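You operate a simulated robot arm through the tools that you are given. There is no shell and no other tool.

The job below is to be done with a simulated robot arm. You get a single attempt, and the scene is never put back.

TASK
Run the wiper board's window fully shut, then knob and supply off.
Fine: the orange supply knob feeds it; leave the board's other switches as they are; leave the red supply knob.

It is judged by the outcome, as a careful person would: the job done as asked, and still so three seconds after it is handed in. It fails if anything else is knocked over, pushed out of place, dropped, spilled or broken.

THE ROBOT
A 6-joint arm with a two-finger parallel gripper, fixed in place. Base frame: the origin is at the foot of the arm, x ahead of it, y to its left, z up. Readings come in m, degrees, newtons and seconds.
With the tool pointing down near the work surface it reaches from about 0.22 to 0.62 m from the base axis. Its first joint turns from -66.0 to 66.0 degrees. Payload 2.7 kg.
The TCP is the grasp point between the finger pads, 0.023 m short of the fingertips. In the tool frame z runs along the fingers and y along their closing line. The gripper opens to 0.094 m. The fingers are 0.038 m wide and 0.01 m thick; the gripper's body (0.054 by 0.096 m) begins 0.039 m behind the TCP.
Orientation is told as [roll, pitch, yaw] about the base's x, y, z axes, in that order, counted from this pose: with the fingers straight down and closing along the base's y, the tool's x points along the base's -x, its y along +y and its z along -z.

THE INTERFACE
- The arm moves only by the tool jog_arm. Its argument "rows" is one flat list of numbers, 7 for each row, row after row: the opening in per cent of the stroke, from 0 (shut) to 100 (fully open), then the shift along the base's x, y, z in m, then the turn, a rotation vector about the base's x, y, z in degrees. In form: [jaw, x, y, z, wx, wy, wz, jaw, x, y, z, wx, wy, wz, ...]. A call has 1 to 20 rows; each row shifts and turns the commanded pose from where the row before left it. A row lasts 0.2 s, in which the tool goes at most 0.05 m and 8.6 degrees; a call with a longer step from one row to the next is refused whole, and so is a gripper value outside its range. A pose out of reach is approached as far as the arm can. The call stops where the force on the tool passes 40 N (or 10 N more than at its start, if that is more) or the arm is blocked; 0.2 s more then pass. The fingers move at their own pace (about 0.045 m/s each) and stop on an object; they squeeze with about 21 N. The grip force told is the motor's: it shows also when the fingers shut on nothing. Time passes only in rows, and 0.2 s behind the last, so rows that do not move let the fingers close. It gives the time, the measured TCP pose, the force on the tool (base axes), the opening and the grip force at its end, in the units of the frame above (readings bear some noise), with the torque about the TCP (base axes, N m) and any sound that the robot's microphone picked up, and new pictures: "show" is both (left out), scene, wrist or none.
- Cameras (640 x 400 px; columns grow to the right, rows downward): "scene" is fixed at [0.0578, -0.4183, 1.4086]; the picture's right is [0.97, -0.26, 0.00], its down [-0.12, -0.46, -0.88] and it looks along [0.23, 0.85, -0.48] (base axes); focal length 367 px, centre (320, 200). "wrist" rides on the gripper at [0.086, 0.016, -0.074] in the tool frame; the picture's right is [-0.18, 0.98, 0.00], its down [-0.58, -0.11, -0.81] and it looks along [-0.79, -0.15, 0.59] (tool axes); focal length 243 px, centre (320, 200).
- pixel_to_xyz(camera, pixels): for up to 12 pixels [column, row] of the newest picture of that camera ("zoom" is the newest enlarged one), the place [x, y, z] in the base frame of the surface seen there, good to about 0.002 m, but the place of the scene camera against the robot may be out by one fixed shift of up to 0.018 m in any direction. It takes no simulated time.
- inspect(camera, box): a new picture of the part [left, top, right, bottom] of that camera's present view, enlarged. It takes no simulated time.
- finish_job(): hands the job in; it is judged then, once.

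Leave the gripper open and the arm clear of the work at the hand-in unless told otherwise.

The tools are called after ">>>" by a JSON object that holds its "method" and its "body". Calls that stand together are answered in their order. jog_arm: Moves the arm, as the interface text tells. Its arguments: {"type":"object","properties":{"rows":{"type":"array"},"show":{"type":"string","enum":["both","scene","wrist","none"]}},"required":["rows"]} The other tools are called the same way: pixel_to_xyz (camera, pixels) gives the place of the surface under pixels of a picture; inspect (camera, box) takes an enlarged picture of a part of a camera's view; finish_job () hands the job in.

At the start:

```text
clock: 0.0
ee_pos: [0.3298, 0.0239, 1.1272]
orientation: [0.0, 0.0, 0.0]
contact_force: [-0.7, 0.0, 0.6]
moment: [0.0, -0.03, 0.01]
finger_gap: 0.0942
grasp_force: 0.0
```

scene: 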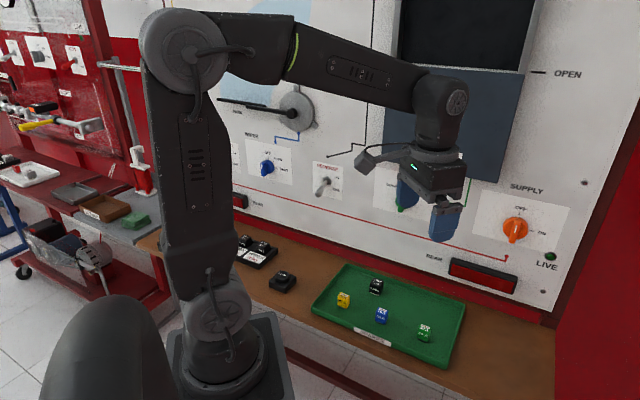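
wrist: 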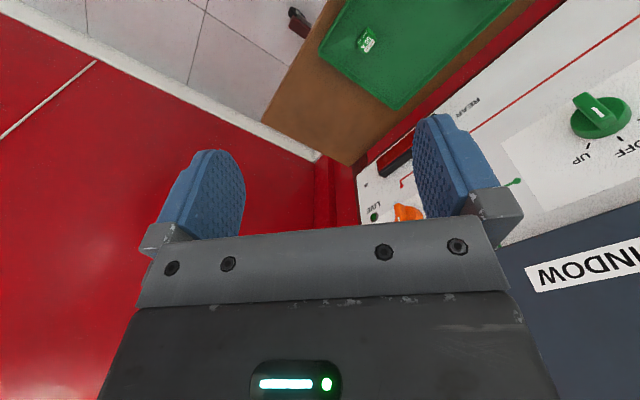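

I see a wall board with a wiper knob (blue), a toggle switch, a green window knob and an orange supply knob. First I take enlarged views of the board to read the labels.

>>> {"method": "inspect", "body": {"camera": "scene", "box": [360, 0, 620, 300]}}

>>> {"method": "inspect", "body": {"camera": "scene", "box": [200, 80, 400, 220]}}

>>> {"method": "inspect", "body": {"camera": "scene", "box": [440, 160, 600, 300]}}

>>> {"method": "inspect", "body": {"camera": "wrist", "box": [340, 60, 640, 300]}}

>>> {"method": "inspect", "body": {"camera": "scene", "box": [0, 0, 200, 200]}}

```text
1.33 times, centred on (490, 150) of scene
```

zoom: 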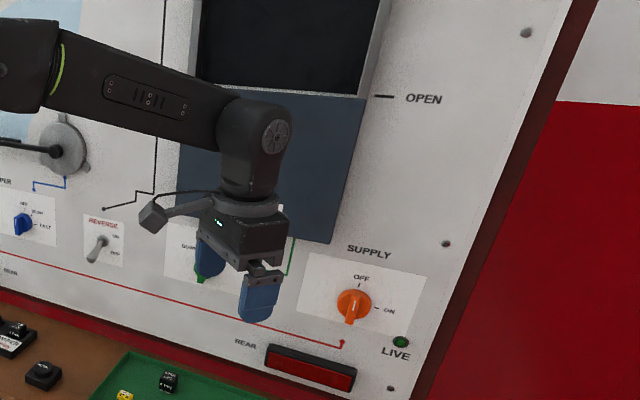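

```text
2.86 times, centred on (300, 150) of scene
```

zoom: 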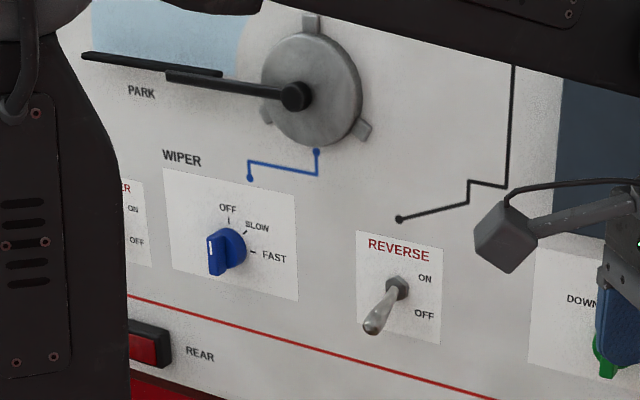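

```text
2.86 times, centred on (520, 230) of scene
```

zoom: 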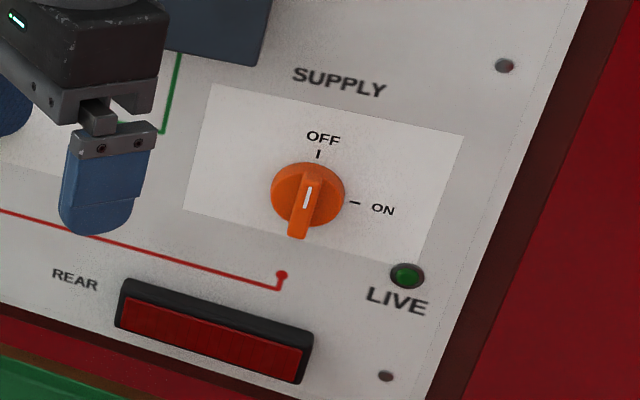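

```text
1.67 times, centred on (490, 180) of wrist
```

zoom: 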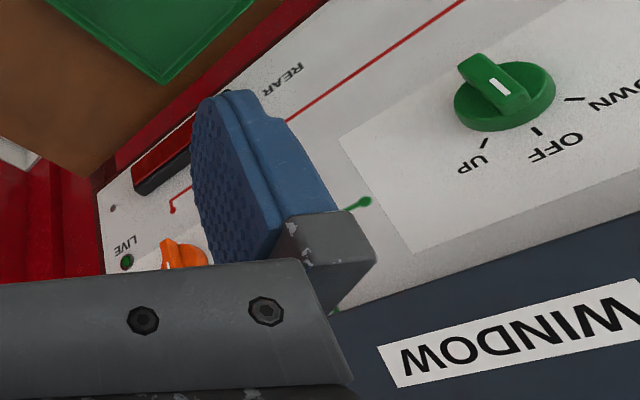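

```text
2.00 times, centred on (100, 100) of scene
```

zoom: 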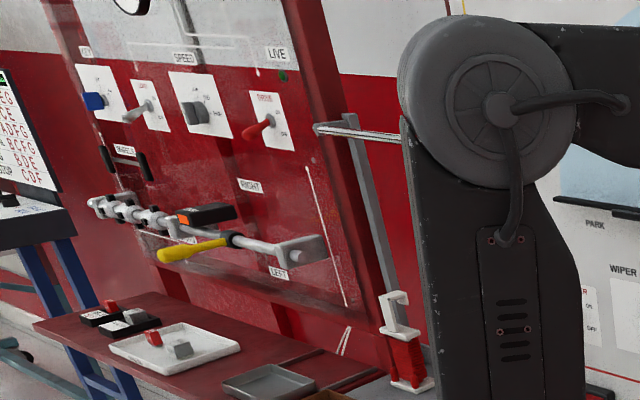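

The window knob (green) is marked DOWN / OFF / UP, and the orange knob OFF / ON, with the LIVE lamp dark. I now measure the board and knob positions with both cameras.

>>> {"method": "pixel_to_xyz", "body": {"camera": "wrist", "pixels": [[597, 111], [600, 125], [575, 95], [588, 158], [619, 138], [540, 160], [560, 130], [404, 211], [373, 217], [400, 170], [630, 175], [590, 260]]}}

>>> {"method": "pixel_to_xyz", "body": {"camera": "scene", "pixels": [[515, 228], [517, 222], [514, 237], [480, 220], [560, 225], [550, 257], [585, 183], [550, 100], [520, 205], [541, 233], [500, 275], [450, 120]]}}

```text
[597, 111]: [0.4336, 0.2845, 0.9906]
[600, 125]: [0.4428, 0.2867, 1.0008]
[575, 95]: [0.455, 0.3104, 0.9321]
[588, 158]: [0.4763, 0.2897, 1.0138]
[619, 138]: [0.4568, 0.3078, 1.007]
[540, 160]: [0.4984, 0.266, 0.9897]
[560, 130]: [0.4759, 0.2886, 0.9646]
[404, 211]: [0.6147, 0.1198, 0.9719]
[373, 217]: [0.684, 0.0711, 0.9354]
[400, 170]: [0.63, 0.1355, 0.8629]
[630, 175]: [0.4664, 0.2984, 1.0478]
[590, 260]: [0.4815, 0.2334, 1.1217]
```

```text
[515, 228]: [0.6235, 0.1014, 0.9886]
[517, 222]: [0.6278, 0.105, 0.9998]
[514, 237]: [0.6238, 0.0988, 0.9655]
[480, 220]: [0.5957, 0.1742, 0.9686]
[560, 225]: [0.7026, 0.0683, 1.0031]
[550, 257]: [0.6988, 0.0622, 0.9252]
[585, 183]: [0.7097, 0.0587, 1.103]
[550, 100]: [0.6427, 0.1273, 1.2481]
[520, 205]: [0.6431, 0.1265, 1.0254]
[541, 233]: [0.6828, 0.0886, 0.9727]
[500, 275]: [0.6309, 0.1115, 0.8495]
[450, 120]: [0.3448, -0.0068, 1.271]
```

The board is a vertical plane about 0.545 m from the base axis. Its normal points at azimuth 43.5°. Both knobs sit near z 0.98: orange near (0.617, 0.095), green near (0.434, 0.285). The LIVE lamp is dark, so the supply has to go on first. I turn the tool to the board's heading and move sideways, staying well clear.

>>> {"method": "jog_arm", "body": {"rows": [100, 0.025, -0.0107, 0, 0, 0, 7.25, 100, 0.025, -0.0107, 0, 0, 0, 7.25, 100, 0.025, -0.0107, 0, 0, 0, 7.25, 100, 0.025, -0.0107, 0, 0, 0, 7.25, 100, 0.025, -0.0107, 0, 0, 0, 7.25, 100, 0.025, -0.0107, 0, 0, 0, 7.25]}}

```text
clock: 1.4
ee_pos: [0.4828, -0.042, 1.1271]
orientation: [0.0, 0.1, 43.5]
contact_force: [-0.2, -0.1, -0.3]
moment: [0.01, 0.01, 0.02]
finger_gap: 0.0939
grasp_force: 0.1
```

scene: 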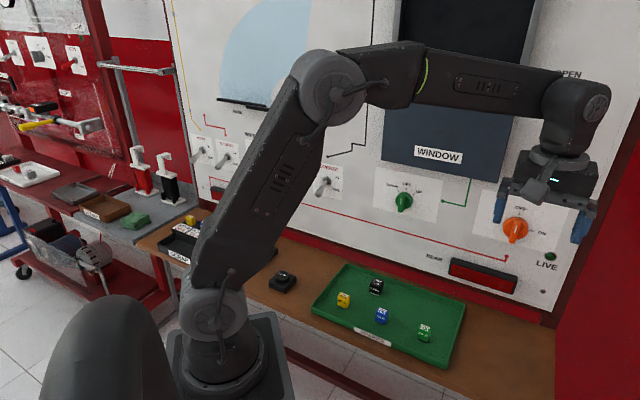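
wrist: 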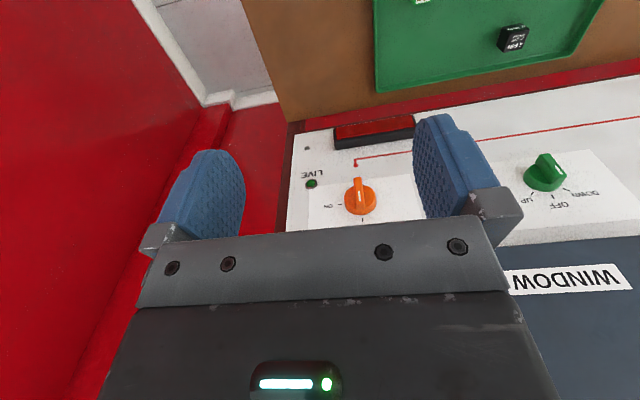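

Yaw is right. The scene now shows both knobs clearly. I take enlarged views of each knob and measure them.

>>> {"method": "inspect", "body": {"camera": "wrist", "box": [280, 110, 440, 210]}}

>>> {"method": "inspect", "body": {"camera": "wrist", "box": [480, 110, 640, 210]}}

>>> {"method": "inspect", "body": {"camera": "scene", "box": [360, 140, 460, 240]}}

>>> {"method": "pixel_to_xyz", "body": {"camera": "wrist", "pixels": [[359, 182], [360, 194], [360, 210], [346, 194], [375, 194], [362, 219], [341, 206], [547, 157], [552, 172], [552, 195], [531, 195], [570, 188]]}}

>>> {"method": "pixel_to_xyz", "body": {"camera": "scene", "pixels": [[403, 195], [403, 201], [402, 208], [395, 201], [412, 201], [515, 222], [515, 229], [514, 240], [505, 228], [526, 228]]}}

```text
4.00 times, centred on (360, 160) of wrist
```

zoom: 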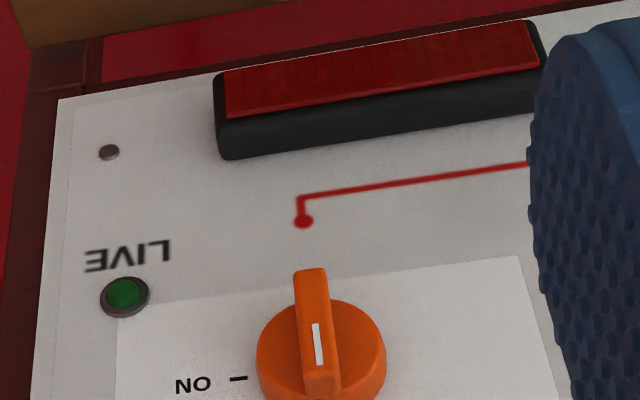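

```text
4.00 times, centred on (560, 160) of wrist
```

zoom: 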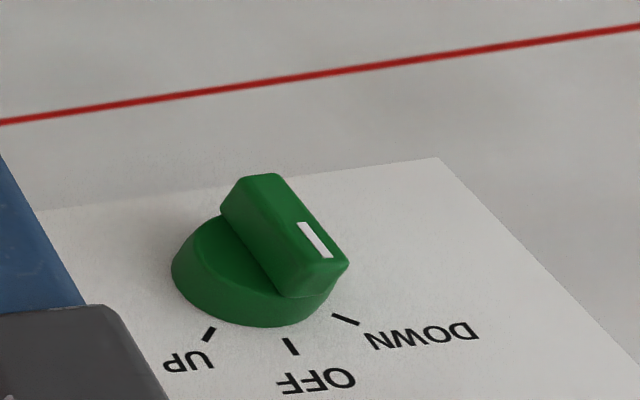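

```text
4.00 times, centred on (410, 190) of scene
```

zoom: 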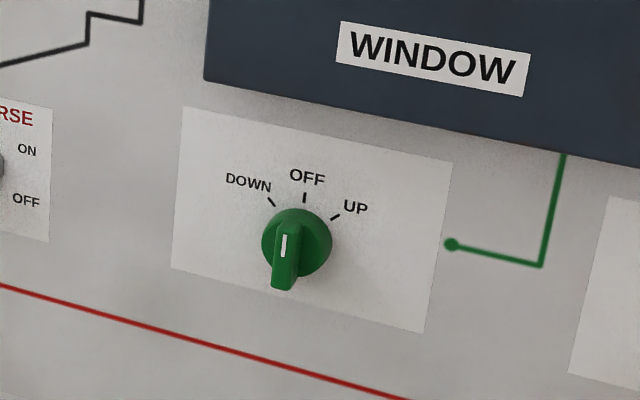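

```text
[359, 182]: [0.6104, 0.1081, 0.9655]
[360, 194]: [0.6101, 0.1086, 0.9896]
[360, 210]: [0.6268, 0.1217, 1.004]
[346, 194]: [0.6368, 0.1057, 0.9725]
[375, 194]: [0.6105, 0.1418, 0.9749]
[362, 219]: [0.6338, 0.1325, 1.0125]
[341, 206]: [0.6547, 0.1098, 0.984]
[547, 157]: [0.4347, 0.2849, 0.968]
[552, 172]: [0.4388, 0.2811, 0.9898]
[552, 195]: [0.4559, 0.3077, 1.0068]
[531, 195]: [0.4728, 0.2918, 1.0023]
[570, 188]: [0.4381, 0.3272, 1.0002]
```

```text
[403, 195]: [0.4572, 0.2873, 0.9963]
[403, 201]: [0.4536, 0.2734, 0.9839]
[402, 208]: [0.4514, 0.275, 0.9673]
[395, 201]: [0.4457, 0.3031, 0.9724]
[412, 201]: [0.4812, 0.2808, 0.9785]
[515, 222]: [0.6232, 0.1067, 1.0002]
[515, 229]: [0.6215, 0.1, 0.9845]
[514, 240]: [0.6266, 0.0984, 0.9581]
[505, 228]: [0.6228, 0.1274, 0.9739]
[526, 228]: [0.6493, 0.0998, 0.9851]
```

The orange fin's front face is 0.028 m out from the board at board coordinate t ≈ 0.342, where t runs to the right along the board, and it is vertical (OFF). I tilt the tool forward to face the board, ending about 0.12 m short of the orange fin.

>>> {"method": "jog_arm", "body": {"rows": [100, 0.0039, 0.0063, -0.0135, 5.63, -5.93, 0, 100, 0.0039, 0.0063, -0.0135, 5.63, -5.93, 0, 100, 0.0039, 0.0063, -0.0135, 5.63, -5.93, 0, 100, 0.0039, 0.0063, -0.0135, 5.63, -5.93, 0, 100, 0.0039, 0.0063, -0.0135, 5.63, -5.93, 0, 100, 0.0039, 0.0063, -0.0135, 5.63, -5.93, 0, 100, 0.0039, 0.0063, -0.0135, 5.63, -5.93, 0, 100, 0.0039, 0.0063, -0.0135, 5.63, -5.93, 0, 100, 0.0039, 0.0063, -0.0135, 5.63, -5.93, 0, 100, 0.0039, 0.0063, -0.0135, 5.63, -5.93, 0, 100, 0.0039, 0.0063, -0.0135, 5.63, -5.93, 0]}}

```text
clock: 3.8
ee_pos: [0.5227, 0.0304, 0.9771]
orientation: [-153.2, -89.9, -163.3]
contact_force: [-0.5, 0.5, 0.2]
moment: [0.03, 0.01, -0.02]
finger_gap: 0.0942
grasp_force: 0.1
```

scene: 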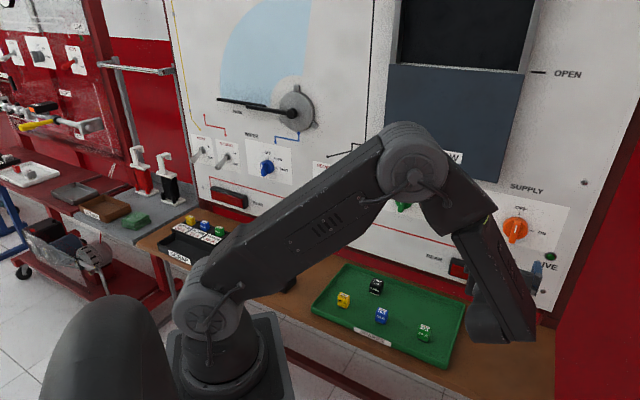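
wrist: 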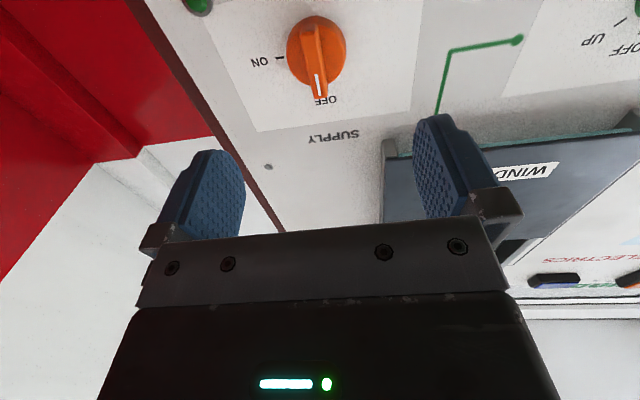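

The tool now faces the board, and the orange knob is at (317, 55) in the wrist view, nearly on the tool axis. I measure it from here.

>>> {"method": "inspect", "body": {"camera": "wrist", "box": [240, 0, 400, 100]}}

>>> {"method": "pixel_to_xyz", "body": {"camera": "wrist", "pixels": [[315, 32], [317, 60], [320, 80], [320, 93], [290, 50], [344, 50], [308, 60], [325, 60], [265, 90], [400, 80], [279, 58], [322, 102]]}}

```text
4.00 times, centred on (320, 50) of wrist
```

zoom: 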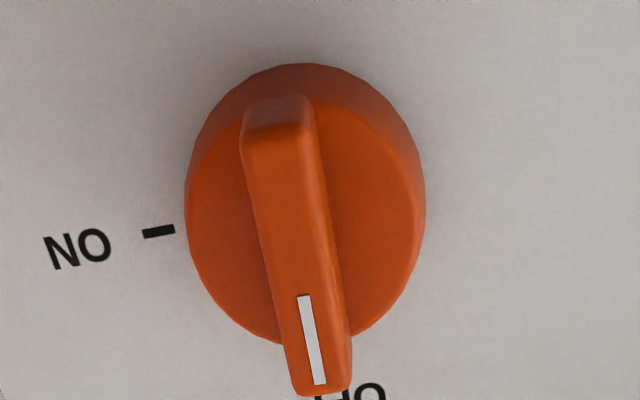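

```text
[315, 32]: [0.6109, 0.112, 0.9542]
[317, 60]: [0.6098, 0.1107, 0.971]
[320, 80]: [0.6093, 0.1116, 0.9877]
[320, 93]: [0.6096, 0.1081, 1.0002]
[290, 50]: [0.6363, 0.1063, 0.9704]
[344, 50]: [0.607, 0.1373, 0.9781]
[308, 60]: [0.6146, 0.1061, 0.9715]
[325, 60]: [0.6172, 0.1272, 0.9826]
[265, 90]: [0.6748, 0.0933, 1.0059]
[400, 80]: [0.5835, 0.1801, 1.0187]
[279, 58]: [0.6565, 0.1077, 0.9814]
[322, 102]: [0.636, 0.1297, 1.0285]
```

The fin spans z 0.952–1.003 (centre about 0.977) and is about 0.013 wide, centred at t ≈ 0.340. I check the board's angle more precisely with widely spaced points.

>>> {"method": "pixel_to_xyz", "body": {"camera": "scene", "pixels": [[190, 20], [200, 60], [350, 30], [350, 110], [375, 110], [540, 130], [570, 130], [600, 100], [580, 50], [330, 130], [560, 180], [300, 240]]}}

>>> {"method": "pixel_to_xyz", "body": {"camera": "wrist", "pixels": [[230, 60], [250, 120], [290, 160], [370, 30], [370, 120], [390, 20], [440, 20], [470, 90], [540, 60], [560, 20], [600, 80], [260, 30]]}}

```text
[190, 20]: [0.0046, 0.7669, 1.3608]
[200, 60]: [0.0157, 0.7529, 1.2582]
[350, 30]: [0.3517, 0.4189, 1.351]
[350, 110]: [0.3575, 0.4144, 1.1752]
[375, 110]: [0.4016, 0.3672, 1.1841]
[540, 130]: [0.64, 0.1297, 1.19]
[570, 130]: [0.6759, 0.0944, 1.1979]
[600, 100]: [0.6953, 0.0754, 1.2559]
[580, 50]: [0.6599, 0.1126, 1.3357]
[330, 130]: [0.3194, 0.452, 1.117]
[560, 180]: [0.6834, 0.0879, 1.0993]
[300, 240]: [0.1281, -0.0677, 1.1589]
```

```text
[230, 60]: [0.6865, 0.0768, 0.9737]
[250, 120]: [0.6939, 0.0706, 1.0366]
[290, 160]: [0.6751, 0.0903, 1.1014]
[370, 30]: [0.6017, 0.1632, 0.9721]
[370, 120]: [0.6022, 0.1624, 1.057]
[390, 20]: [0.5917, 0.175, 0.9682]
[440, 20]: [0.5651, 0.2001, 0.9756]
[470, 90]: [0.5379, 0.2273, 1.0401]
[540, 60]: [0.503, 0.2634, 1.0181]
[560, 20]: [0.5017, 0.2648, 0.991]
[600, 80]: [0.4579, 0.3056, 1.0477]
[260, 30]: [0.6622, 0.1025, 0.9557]
```

The board normal comes out at exactly 45° (x+y ≈ 0.765), and the orange knob axis at t ≈ 0.354, z ≈ 0.977. I correct the yaw by 1.5°, centre on the knob, move up to about 0.05 m short of the fin and partly close the jaws.

>>> {"method": "jog_arm", "body": {"rows": [45, 0.0131, 0.0099, 0, 0, 0, 0.5, 45, 0.0131, 0.0099, 0, 0, 0, 0.5, 45, 0.0131, 0.0099, 0, 0, 0, 0.5, 45, 0, 0, 0, 0, 0, 0]}}

```text
clock: 4.8
ee_pos: [0.5611, 0.0604, 0.9785]
orientation: [50.9, -90.0, -5.9]
contact_force: [0.2, -0.2, 0.1]
moment: [-0.03, -0.02, 0.0]
finger_gap: 0.0425
grasp_force: 0.1
```

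scene: 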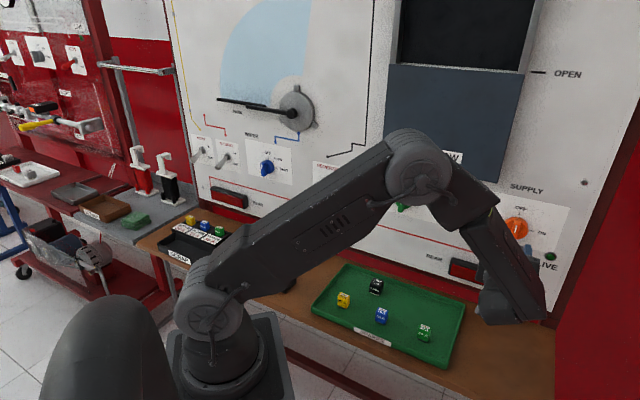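
wrist: 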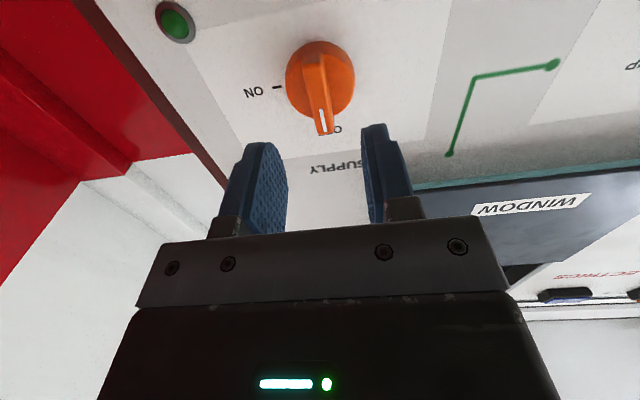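

The fin sits between the fingers in the wrist view (column about 320). I take a last precise measurement before moving in.

>>> {"method": "inspect", "body": {"camera": "wrist", "box": [240, 30, 400, 150]}}

>>> {"method": "pixel_to_xyz", "body": {"camera": "wrist", "pixels": [[317, 62], [318, 75], [320, 90], [322, 105], [323, 120], [324, 130], [295, 80], [346, 80], [313, 80], [325, 80]]}}

```text
3.33 times, centred on (320, 90) of wrist
```

zoom: 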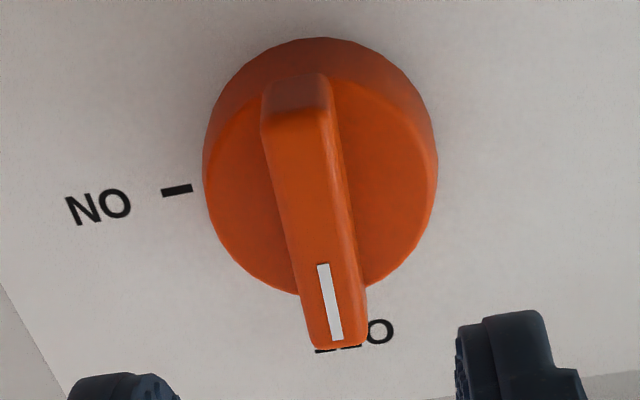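

```text
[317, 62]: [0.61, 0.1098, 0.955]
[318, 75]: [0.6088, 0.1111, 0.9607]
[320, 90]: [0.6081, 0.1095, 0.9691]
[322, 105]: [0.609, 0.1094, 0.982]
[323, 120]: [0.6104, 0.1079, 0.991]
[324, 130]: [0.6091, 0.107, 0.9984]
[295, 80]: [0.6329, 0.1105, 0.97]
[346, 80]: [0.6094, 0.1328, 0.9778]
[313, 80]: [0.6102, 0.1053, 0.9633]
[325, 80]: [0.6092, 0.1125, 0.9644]
```

The fin front is at n ≈ 0.508 and the disc face at n ≈ 0.525. I move straight in by 0.0585 m so the fingertips overlap the fin by about 13 mm and stop short of the disc.

>>> {"method": "jog_arm", "body": {"rows": [45, 0.01035, 0.01035, -0.0003, 0, 0, 0, 45, 0.01035, 0.01035, -0.0003, 0, 0, 0, 45, 0.01035, 0.01035, -0.0003, 0, 0, 0, 45, 0.01035, 0.01035, -0.0003, 0, 0, 0]}}

```text
clock: 5.8
ee_pos: [0.6043, 0.102, 0.9765]
orientation: [54.8, -90.0, -9.7]
contact_force: [-0.2, -0.1, -0.5]
moment: [-0.02, -0.01, 0.02]
finger_gap: 0.0425
grasp_force: 0.2
```

scene: 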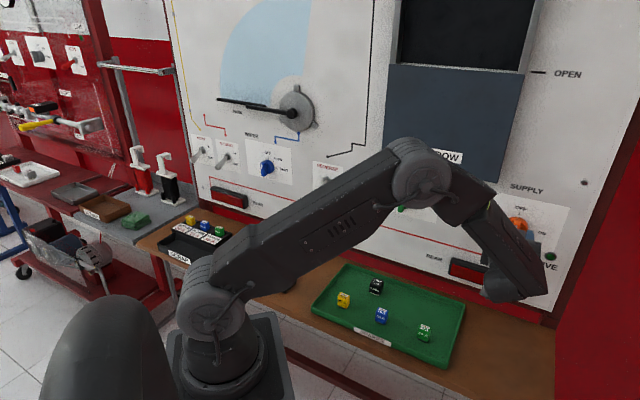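
wrist: 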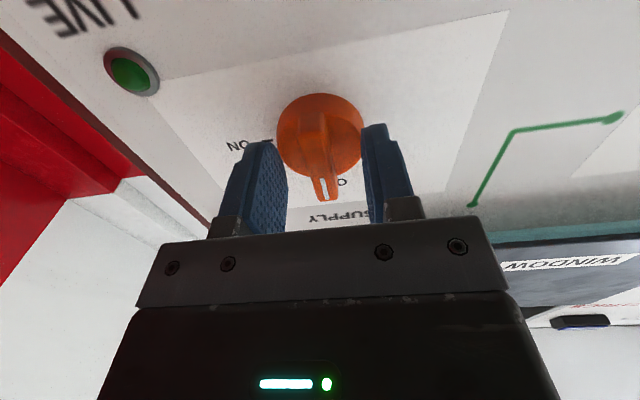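

No contact, and the fin stands between the fingers. I close on it while holding position.

>>> {"method": "jog_arm", "body": {"rows": [0, 0, 0, 0, 0, 0, 0, 0, 0, 0, 0, 0, 0, 0, 0, 0, 0, 0, 0, 0, 0]}}

```text
clock: 6.6
ee_pos: [0.604, 0.1014, 0.9771]
orientation: [16.9, -90.1, 28.2]
contact_force: [4.6, 0.5, -1.5]
moment: [0.02, -0.04, -0.06]
finger_gap: 0.0127
grasp_force: 44.5
```

scene: 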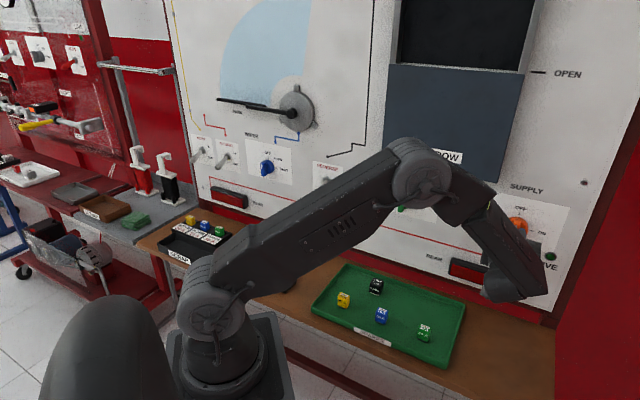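
wrist: 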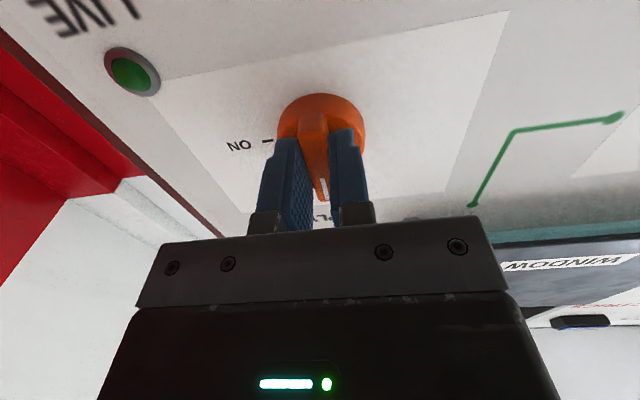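

The grip is firm at 0.0127 m. I start turning clockwise as seen from the front (positive about the board-inward normal), 24° first, to check for resistance.

>>> {"method": "jog_arm", "body": {"rows": [0, 0, 0, 0, 5.785, 5.785, 0, 0, 0, 0, 0, 5.785, 5.785, 0, 0, 0, 0, 0, 5.785, 5.785, 0]}}

```text
clock: 7.4
ee_pos: [0.6038, 0.1025, 0.9771]
orientation: [90.1, -65.3, -45.0]
contact_force: [12.5, 13.4, -1.4]
moment: [0.19, -0.2, -0.27]
finger_gap: 0.013
grasp_force: 45.0
```

scene: 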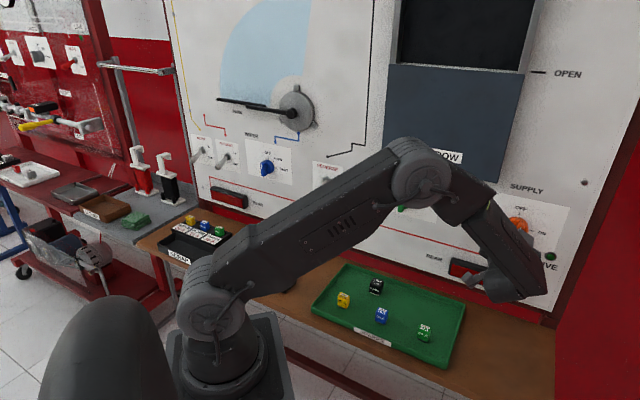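
wrist: 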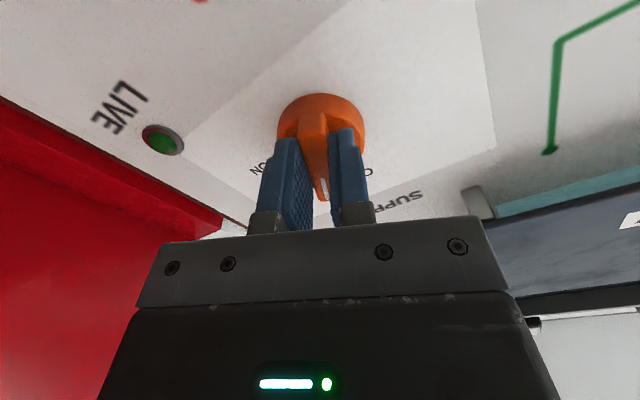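

It turned about 24° but the axial force rose to about 18 N. I nudge 1 mm away from the board to see whether that relieves it.

>>> {"method": "jog_arm", "body": {"rows": [0, -0.0007, -0.0007, 0, 0, 0, 0], "show": "none"}}

```text
clock: 7.8
ee_pos: [0.6026, 0.1023, 0.9777]
orientation: [90.1, -65.4, -45.0]
contact_force: [23.5, 21.8, -2.5]
moment: [0.08, -0.08, -0.27]
finger_gap: 0.013
grasp_force: 45.5
```

Retracting raised the pull, so the tool was commanded slightly too far back. I move forward about 2.3 mm to unload it.

>>> {"method": "jog_arm", "body": {"rows": [0, 0.0008, 0.0008, 0, 0, 0, 0, 0, 0.0008, 0.0008, 0, 0, 0, 0], "show": "none"}}

```text
clock: 8.4
ee_pos: [0.6039, 0.1025, 0.9781]
orientation: [90.2, -65.5, -45.0]
contact_force: [-12.7, 6.6, 10.1]
moment: [-0.09, 0.06, 0.34]
finger_gap: 0.0131
grasp_force: 45.4
```

Axial load is mostly gone, with a small sideways load left. I trim about 1 mm to the left and up, and continue turning another 24°.

>>> {"method": "jog_arm", "body": {"rows": [0, -0.0006, 0.0006, 0.0004, 0, 0, 0, 0, 0, 0, 0, 5.785, 5.785, 0, 0, 0, 0, 0, 5.785, 5.785, 0, 0, 0, 0, 0, 5.785, 5.785, 0]}}

```text
clock: 9.4
ee_pos: [0.6016, 0.1037, 0.9786]
orientation: [90.0, -40.6, -44.8]
contact_force: [-31.7, -5.7, 7.4]
moment: [0.39, -0.5, -0.4]
finger_gap: 0.0129
grasp_force: 44.7
```

scene: 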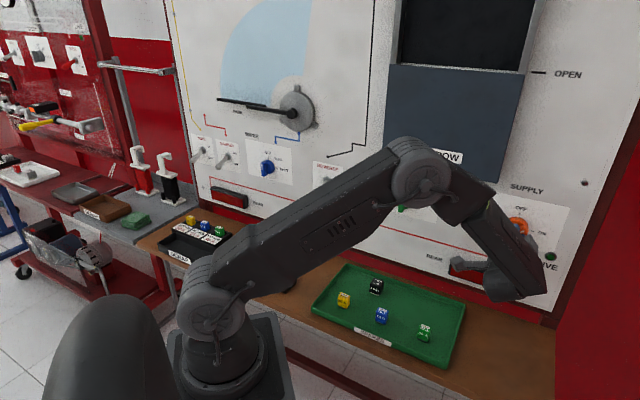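
wrist: 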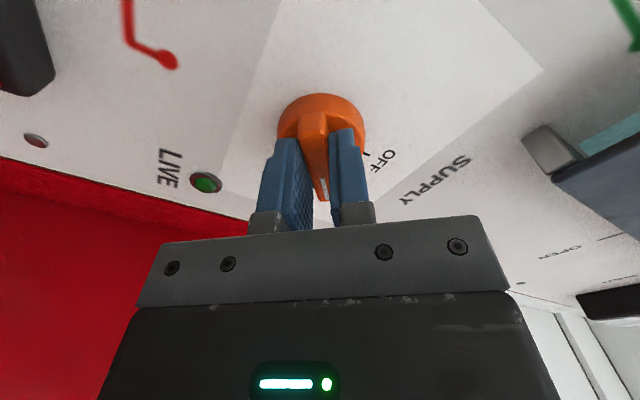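

The knob is following (about 49° turned). Push into the board is about 26 N and sideways about 18 N, so I trim those out before going on.

>>> {"method": "jog_arm", "body": {"rows": [0, -0.0016, -0.0004, 0.0004, 0, 0, 0, 0, 0, 0, 0, 0, 0, 0], "show": "none"}}

```text
clock: 10.0
ee_pos: [0.6015, 0.1032, 0.9776]
orientation: [89.8, -40.7, -44.8]
contact_force: [-4.2, 3.1, -1.2]
moment: [-0.26, 0.23, 0.54]
finger_gap: 0.0129
grasp_force: 44.3
```

Loads are nearly zero. I continue with another 24°.

>>> {"method": "jog_arm", "body": {"rows": [0, 0, 0, 0, 5.785, 5.785, 0, 0, 0, 0, 0, 5.785, 5.785, 0, 0, 0, 0, 0, 5.785, 5.785, 0], "show": "wrist"}}

```text
clock: 10.8
ee_pos: [0.6022, 0.1041, 0.9794]
orientation: [90.2, -16.2, -44.8]
contact_force: [-5.3, 20.1, 3.0]
moment: [0.09, -0.16, -0.99]
finger_gap: 0.0128
grasp_force: 44.3
```

wrist: 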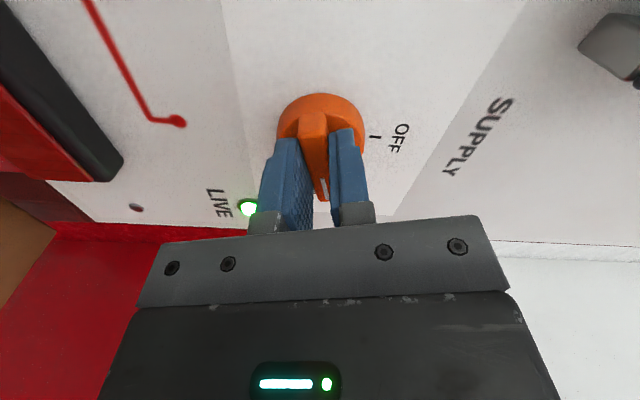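

The LIVE lamp is now lit at about 74°. I trim the sideways load and finish the last 16° to the ON mark.

>>> {"method": "jog_arm", "body": {"rows": [0, -0.0002, 0.0011, 0, 0, 0, 0, 0, 0, 0, 0, 5.6, 5.6, 0, 0, 0, 0, 0, 5.6, 5.6, 0, 0, 0, 0, 0, 0, 0, 0]}}

```text
clock: 11.8
ee_pos: [0.6018, 0.1044, 0.9804]
orientation: [90.4, -0.5, -44.7]
contact_force: [-1.8, 14.5, 16.7]
moment: [-0.23, 0.13, 1.26]
finger_gap: 0.0127
grasp_force: 44.8
```

scene: 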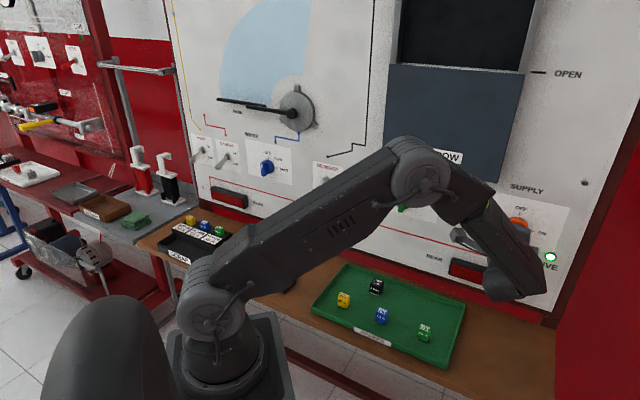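
wrist: 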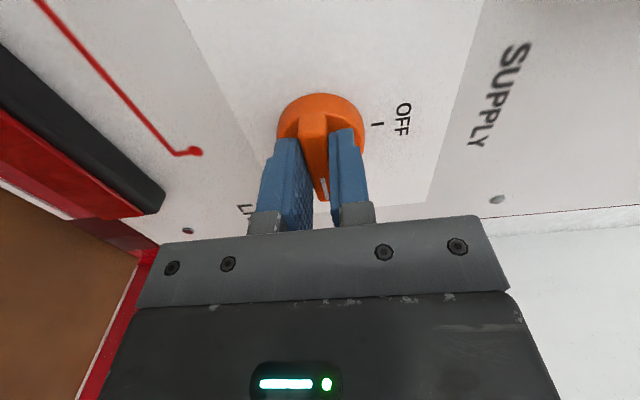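

The knob is at ON and the LIVE lamp is lit in the scene view. I open the fingers in place, then back straight off.

>>> {"method": "jog_arm", "body": {"rows": [45, 0, 0, 0, 0, 0, 0, 45, 0, 0, 0, 0, 0, 0, 45, 0, 0, 0, 0, 0, 0, 45, -0.014, -0.014, 0, 0, 0, 0, 45, -0.014, -0.014, 0, 0, 0, 0, 45, -0.014, -0.014, 0, 0, 0, 0, 45, -0.014, -0.014, 0, 0, 0, 0]}}

```text
clock: 13.4
ee_pos: [0.5438, 0.047, 0.9774]
orientation: [90.1, -0.5, -45.0]
contact_force: [0.0, -0.4, -0.4]
moment: [0.02, 0.0, 0.02]
finger_gap: 0.0424
grasp_force: 0.0
```

scene: 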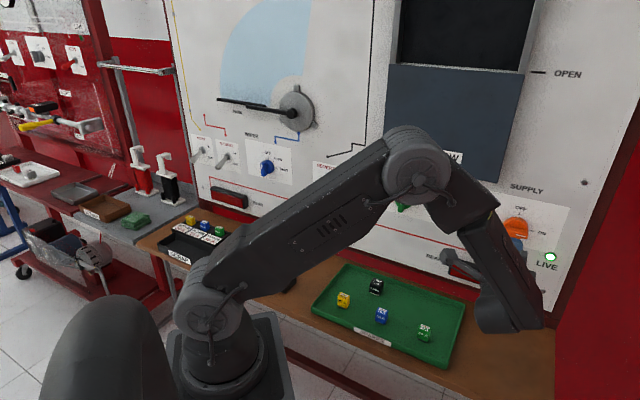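
wrist: 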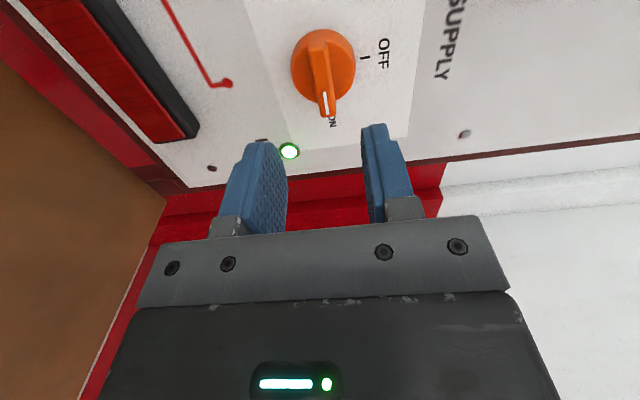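

Supply is on and the knob reads ON. Next is the green window knob, so I untwist the tool by 90° and slide left along the board, keeping 0.09 m off the knob faces.

>>> {"method": "jog_arm", "body": {"rows": [45, -0.0157, 0.0157, 0, -5.785, -5.785, 0, 45, -0.0157, 0.0157, 0, -5.785, -5.785, 0, 45, -0.0157, 0.0157, 0, -5.785, -5.785, 0, 45, -0.0157, 0.0157, 0, -5.785, -5.785, 0, 45, -0.0157, 0.0157, 0, -5.785, -5.785, 0, 45, -0.0157, 0.0157, 0, -5.785, -5.785, 0, 45, -0.0157, 0.0157, 0, -5.785, -5.785, 0, 45, -0.0157, 0.0157, 0, -5.785, -5.785, 0, 45, -0.0157, 0.0157, 0, -5.785, -5.785, 0, 45, -0.0157, 0.0157, 0, -5.785, -5.785, 0, 45, -0.0157, 0.0157, 0, -5.785, -5.785, 0]}}

```text
clock: 15.8
ee_pos: [0.3839, 0.2177, 0.9897]
orientation: [-60.4, -89.6, 105.6]
contact_force: [0.2, 0.1, -0.3]
moment: [0.02, -0.03, 0.01]
finger_gap: 0.0422
grasp_force: 0.1
out of reach, approached as far as the arm can: row 11
```

scene: 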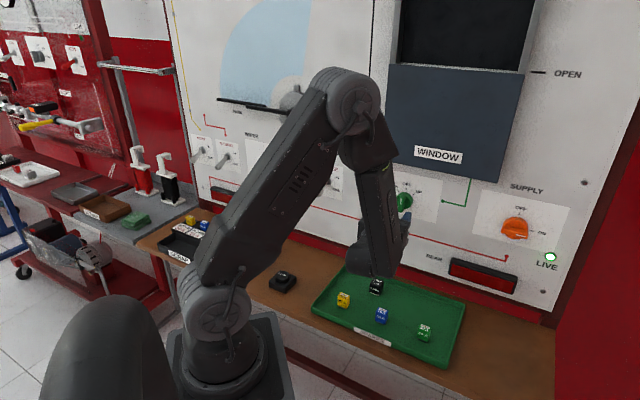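
wrist: 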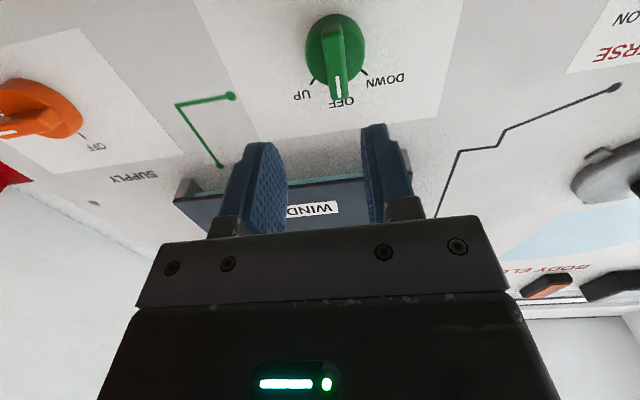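

The last row was just beyond the arm's close-in reach, but the tool faces the green knob, at (336, 55) in the wrist view. I look closer and measure it.

>>> {"method": "inspect", "body": {"camera": "wrist", "box": [270, 0, 430, 120]}}

>>> {"method": "pixel_to_xyz", "body": {"camera": "wrist", "pixels": [[331, 35], [333, 50], [335, 65], [337, 80], [338, 92], [310, 50], [362, 50], [328, 60], [343, 60], [315, 82], [365, 75], [336, 99]]}}

```text
3.33 times, centred on (350, 60) of wrist
```

zoom: 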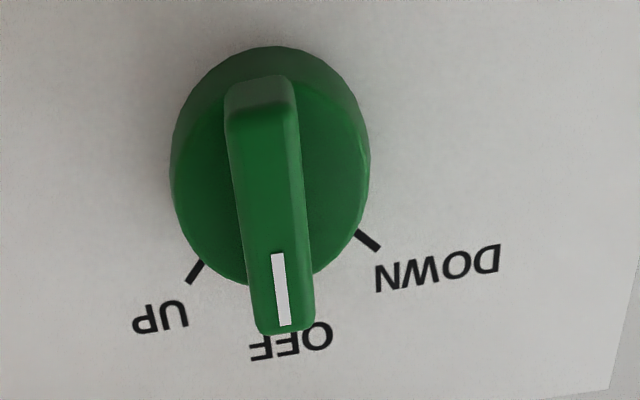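

```text
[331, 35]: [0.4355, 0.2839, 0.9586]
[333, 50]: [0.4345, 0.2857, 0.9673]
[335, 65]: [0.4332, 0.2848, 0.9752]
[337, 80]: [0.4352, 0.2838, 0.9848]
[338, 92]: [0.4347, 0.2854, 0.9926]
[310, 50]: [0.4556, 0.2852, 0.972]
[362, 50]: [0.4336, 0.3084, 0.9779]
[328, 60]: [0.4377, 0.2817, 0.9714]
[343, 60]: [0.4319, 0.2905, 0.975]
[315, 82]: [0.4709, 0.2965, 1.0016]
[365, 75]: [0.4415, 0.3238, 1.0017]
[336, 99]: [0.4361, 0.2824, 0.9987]
```

The green knob points at OFF, axis t ≈ 0.1055, z ≈ 0.977, and UP is about 40–45° clockwise. I move a little forward into comfortable reach and read the pose.

>>> {"method": "jog_arm", "body": {"rows": [45, 0.006, 0.011, 0, 0, 0, 0, 45, 0.006, 0.011, 0, 0, 0, 0, 45, 0, 0, 0, 0, 0, 0]}}

```text
clock: 16.6
ee_pos: [0.3957, 0.2397, 0.9899]
orientation: [-86.5, -89.5, 131.5]
contact_force: [0.6, 1.1, 0.6]
moment: [-0.03, 0.0, 0.01]
finger_gap: 0.0423
grasp_force: 0.1
```

scene: 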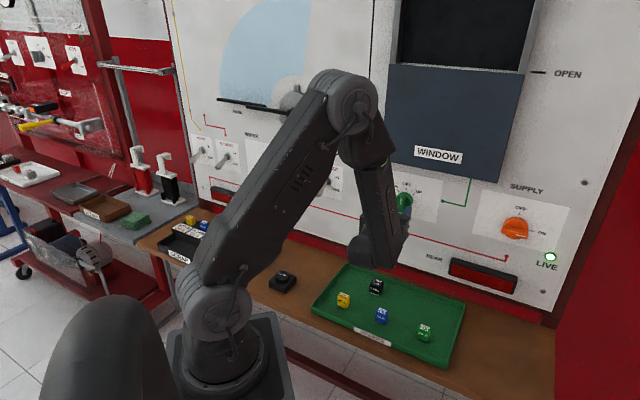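
wrist: 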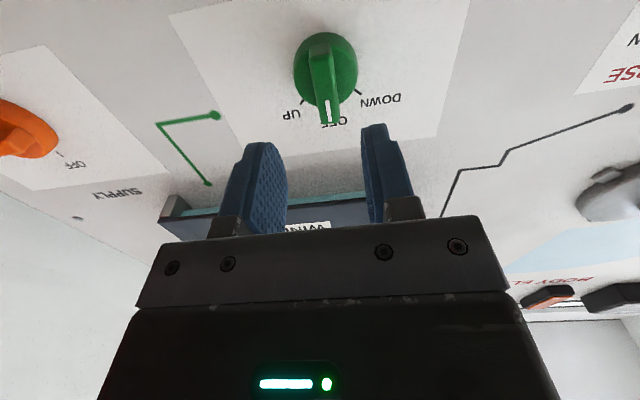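

The fingers are lined up within a few mm (t 0.110, z 0.990). I shift 5 mm left and 13 mm down, then move straight in 0.050 m around the green fin.

>>> {"method": "jog_arm", "body": {"rows": [45, -0.0017, 0.0017, -0.0065, 0, 0, 0, 45, -0.0017, 0.0017, -0.0065, 0, 0, 0, 45, 0.0088, 0.0088, 0, 0, 0, 0, 45, 0.0088, 0.0088, 0, 0, 0, 0, 45, 0.0088, 0.0088, 0, 0, 0, 0, 45, 0.0088, 0.0088, 0, 0, 0, 0]}}

```text
clock: 18.0
ee_pos: [0.4327, 0.2764, 0.9816]
orientation: [-82.6, -89.6, 127.4]
contact_force: [-13.3, -15.7, 5.1]
moment: [0.03, -0.04, 0.38]
finger_gap: 0.042
grasp_force: 0.0
out of reach, approached as far as the arm can: row 2
```

scene: 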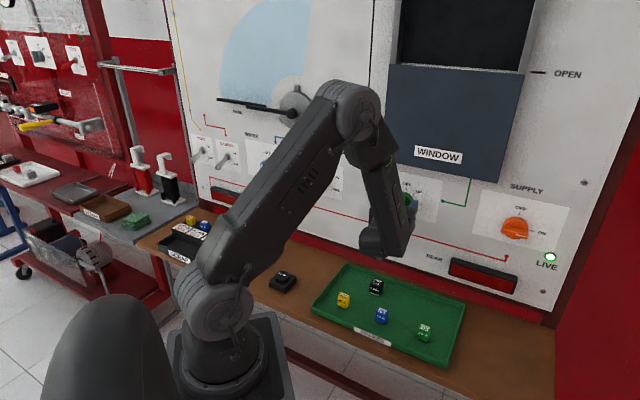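
wrist: 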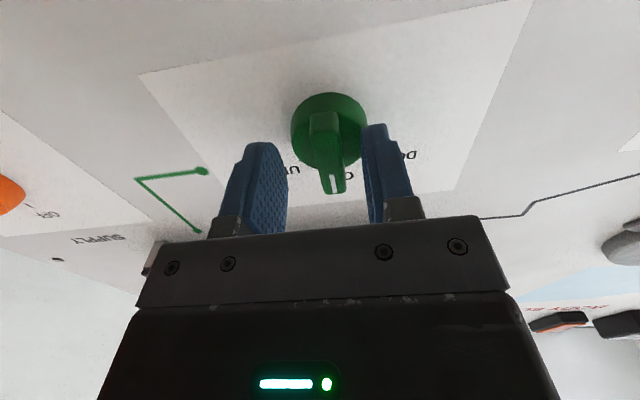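

The fingertips touch the disc face lightly (about 20 N) because the offset was only partly made. I back off 3.5 mm, then shift 5 mm left and 4 mm down.

>>> {"method": "jog_arm", "body": {"rows": [45, -0.0025, -0.0025, 0, 0, 0, 0, 45, -0.0018, 0.0018, -0.002, 0, 0, 0, 45, -0.0018, 0.0018, -0.002, 0, 0, 0]}}

```text
clock: 18.8
ee_pos: [0.4279, 0.2781, 0.9791]
orientation: [-90.3, -89.5, 135.2]
contact_force: [-0.5, -1.0, 0.3]
moment: [0.0, -0.02, -0.02]
finger_gap: 0.0422
grasp_force: 0.1
```

scene: 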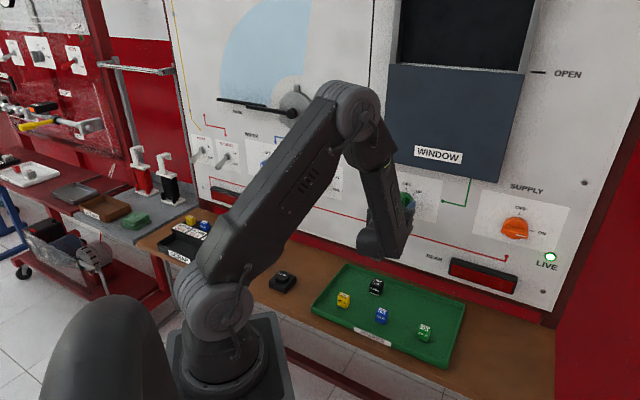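
wrist: 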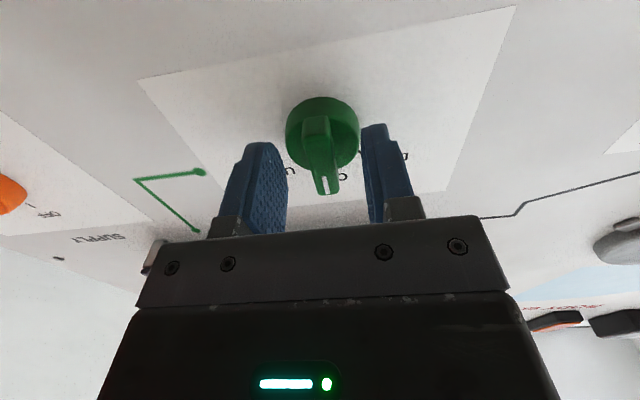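

The fin is centred and no force reads. I close on it.

>>> {"method": "jog_arm", "body": {"rows": [0, 0, 0, 0, 0, 0, 0, 0, 0, 0, 0, 0, 0, 0, 0, 0, 0, 0, 0, 0, 0], "show": "wrist"}}

```text
clock: 19.6
ee_pos: [0.4277, 0.2791, 0.9789]
orientation: [-86.6, -89.4, 131.9]
contact_force: [-4.5, 7.6, -0.6]
moment: [0.15, -0.14, -0.07]
finger_gap: 0.0128
grasp_force: 44.6
```

wrist: 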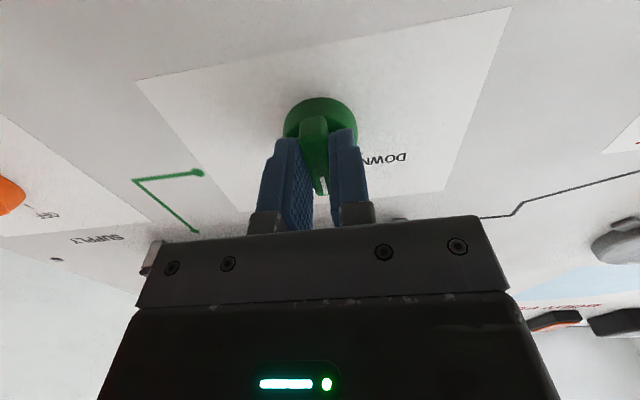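

Gripped at 0.0128 m. I turn clockwise toward UP, 24° first.

>>> {"method": "jog_arm", "body": {"rows": [0, -0.0004, 0.0004, 0, 5.785, 5.785, 0, 0, 0, 0, 0, 5.785, 5.785, 0, 0, 0, 0, 0, 5.785, 5.785, 0]}}

```text
clock: 20.4
ee_pos: [0.4268, 0.2789, 0.9797]
orientation: [90.3, -66.0, -45.1]
contact_force: [-2.8, 15.6, 7.5]
moment: [-0.96, 0.97, 0.54]
finger_gap: 0.0128
grasp_force: 44.9
```

scene: 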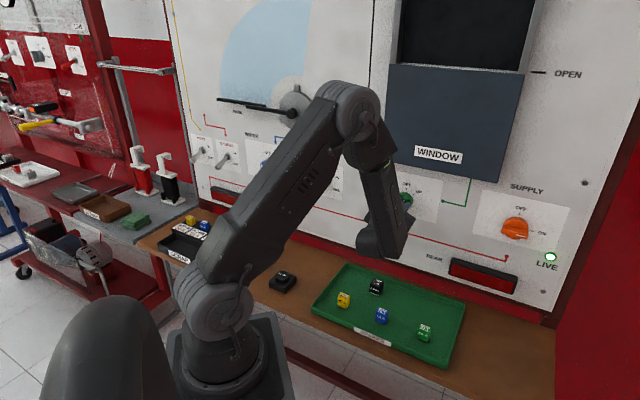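
wrist: 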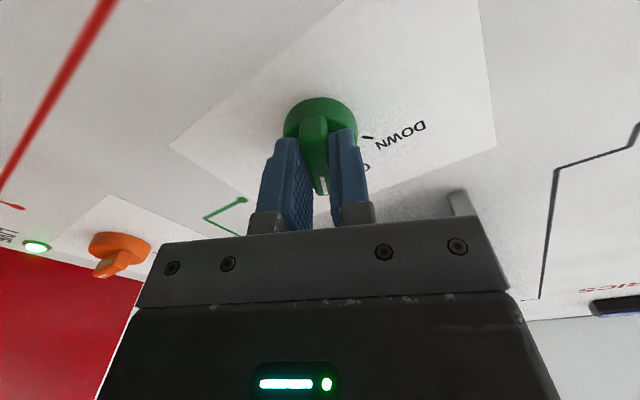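

The knob follows. I trim the sideways load slightly and turn 20° more, to about 45°.

>>> {"method": "jog_arm", "body": {"rows": [0, -0.0004, 0.0008, 0.0003, 0, 0, 0, 0, 0, 0, 0, 5.0, 5.0, 0, 0, 0, 0, 0, 4.7, 4.7, 0, 0, 0, 0, 0, 4.4, 4.4, 0]}}

```text
clock: 21.4
ee_pos: [0.4266, 0.2793, 0.9799]
orientation: [90.1, -45.9, -45.0]
contact_force: [-4.1, 12.7, 0.7]
moment: [0.71, -0.75, -0.83]
finger_gap: 0.0128
grasp_force: 44.9
```

scene: 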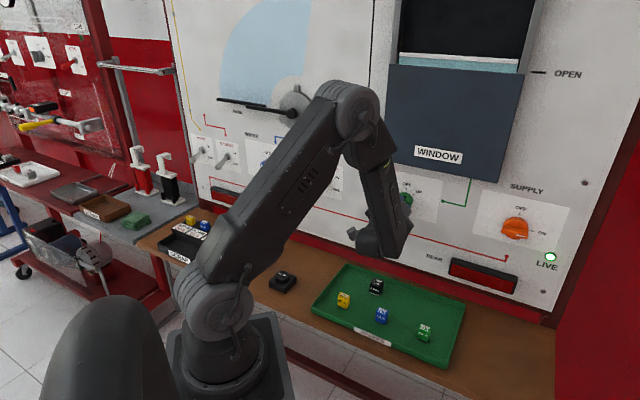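
wrist: 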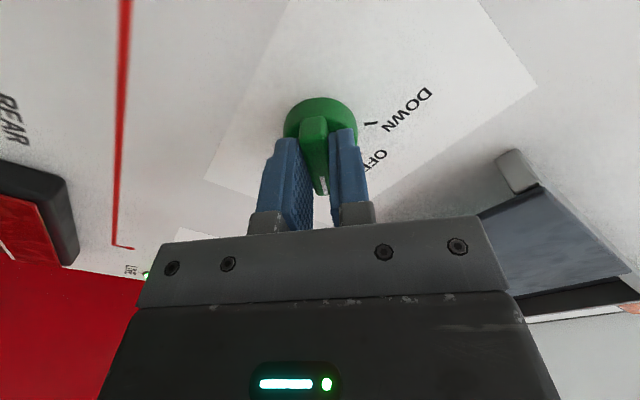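

The glass has begun to rise: the pale edge is now just above the blue panel at row 57 in the scene. I hold the knob and watch for one second to gauge speed.

>>> {"method": "jog_arm", "body": {"rows": [0, 0, 0, 0, 0, 0, 0, 0, 0, 0, 0, 0, 0, 0, 0, 0, 0, 0, 0, 0, 0, 0, 0, 0, 0, 0, 0, 0]}}

>>> {"method": "inspect", "body": {"camera": "scene", "box": [360, 0, 600, 150]}}

>>> {"method": "inspect", "body": {"camera": "wrist", "box": [440, 120, 640, 340]}}

```text
clock: 22.4
ee_pos: [0.4262, 0.2791, 0.9795]
orientation: [90.0, -46.0, -45.0]
contact_force: [-0.3, 13.9, 0.0]
moment: [0.5, -0.44, -0.59]
finger_gap: 0.0131
grasp_force: 45.1
```

scene: 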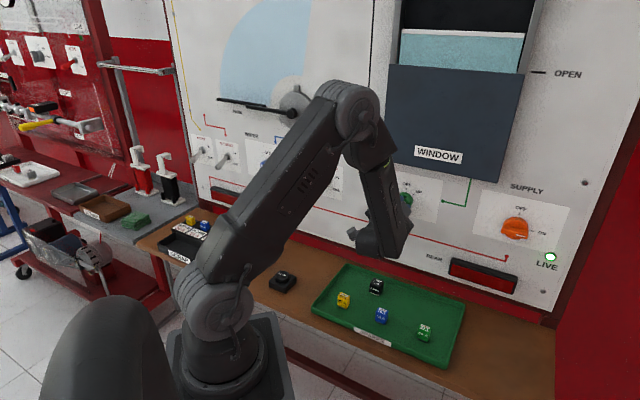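
wrist: 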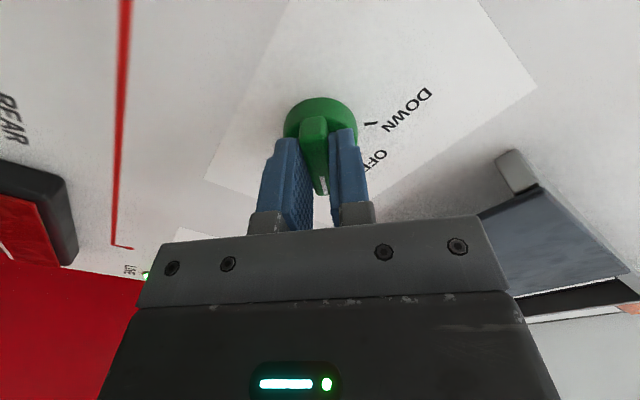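

```text
2.67 times, centred on (480, 75) of scene
```

zoom: 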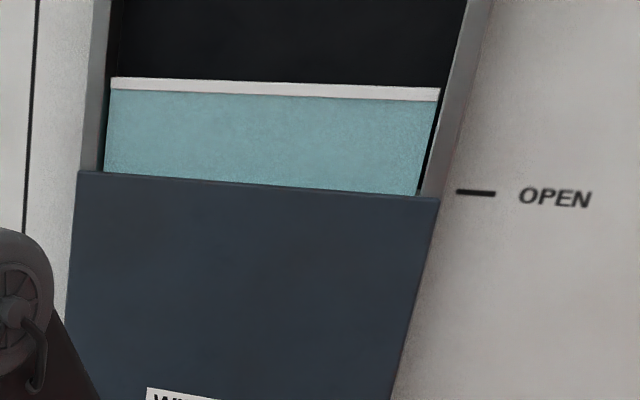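

```text
1.82 times, centred on (540, 230) of wrist
```

zoom: 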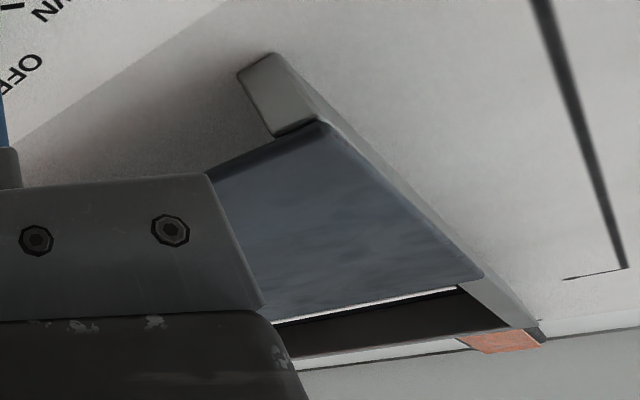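

The glass moves about 0.06 m/s, and both cameras see it: in the wrist zoom the white top edge of the glass is at (370, 305), with the dark remaining opening just beyond. I measure how much gap is left.

>>> {"method": "pixel_to_xyz", "body": {"camera": "zoom", "pixels": [[370, 304], [370, 325], [420, 320], [420, 340], [400, 350], [480, 320], [440, 270]]}}

>>> {"method": "pixel_to_xyz", "body": {"camera": "scene", "pixels": [[460, 32], [460, 28], [460, 5], [460, 64], [532, 5]]}}

```text
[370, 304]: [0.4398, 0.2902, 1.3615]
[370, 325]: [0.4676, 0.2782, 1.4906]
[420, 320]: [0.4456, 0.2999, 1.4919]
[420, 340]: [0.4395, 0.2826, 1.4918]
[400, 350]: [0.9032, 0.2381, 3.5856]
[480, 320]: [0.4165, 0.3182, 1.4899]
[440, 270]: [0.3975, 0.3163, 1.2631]
```

```text
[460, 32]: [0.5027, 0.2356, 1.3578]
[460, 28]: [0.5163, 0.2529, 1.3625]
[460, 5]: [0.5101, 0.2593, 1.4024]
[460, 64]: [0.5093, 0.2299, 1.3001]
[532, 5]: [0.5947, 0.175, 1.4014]
```

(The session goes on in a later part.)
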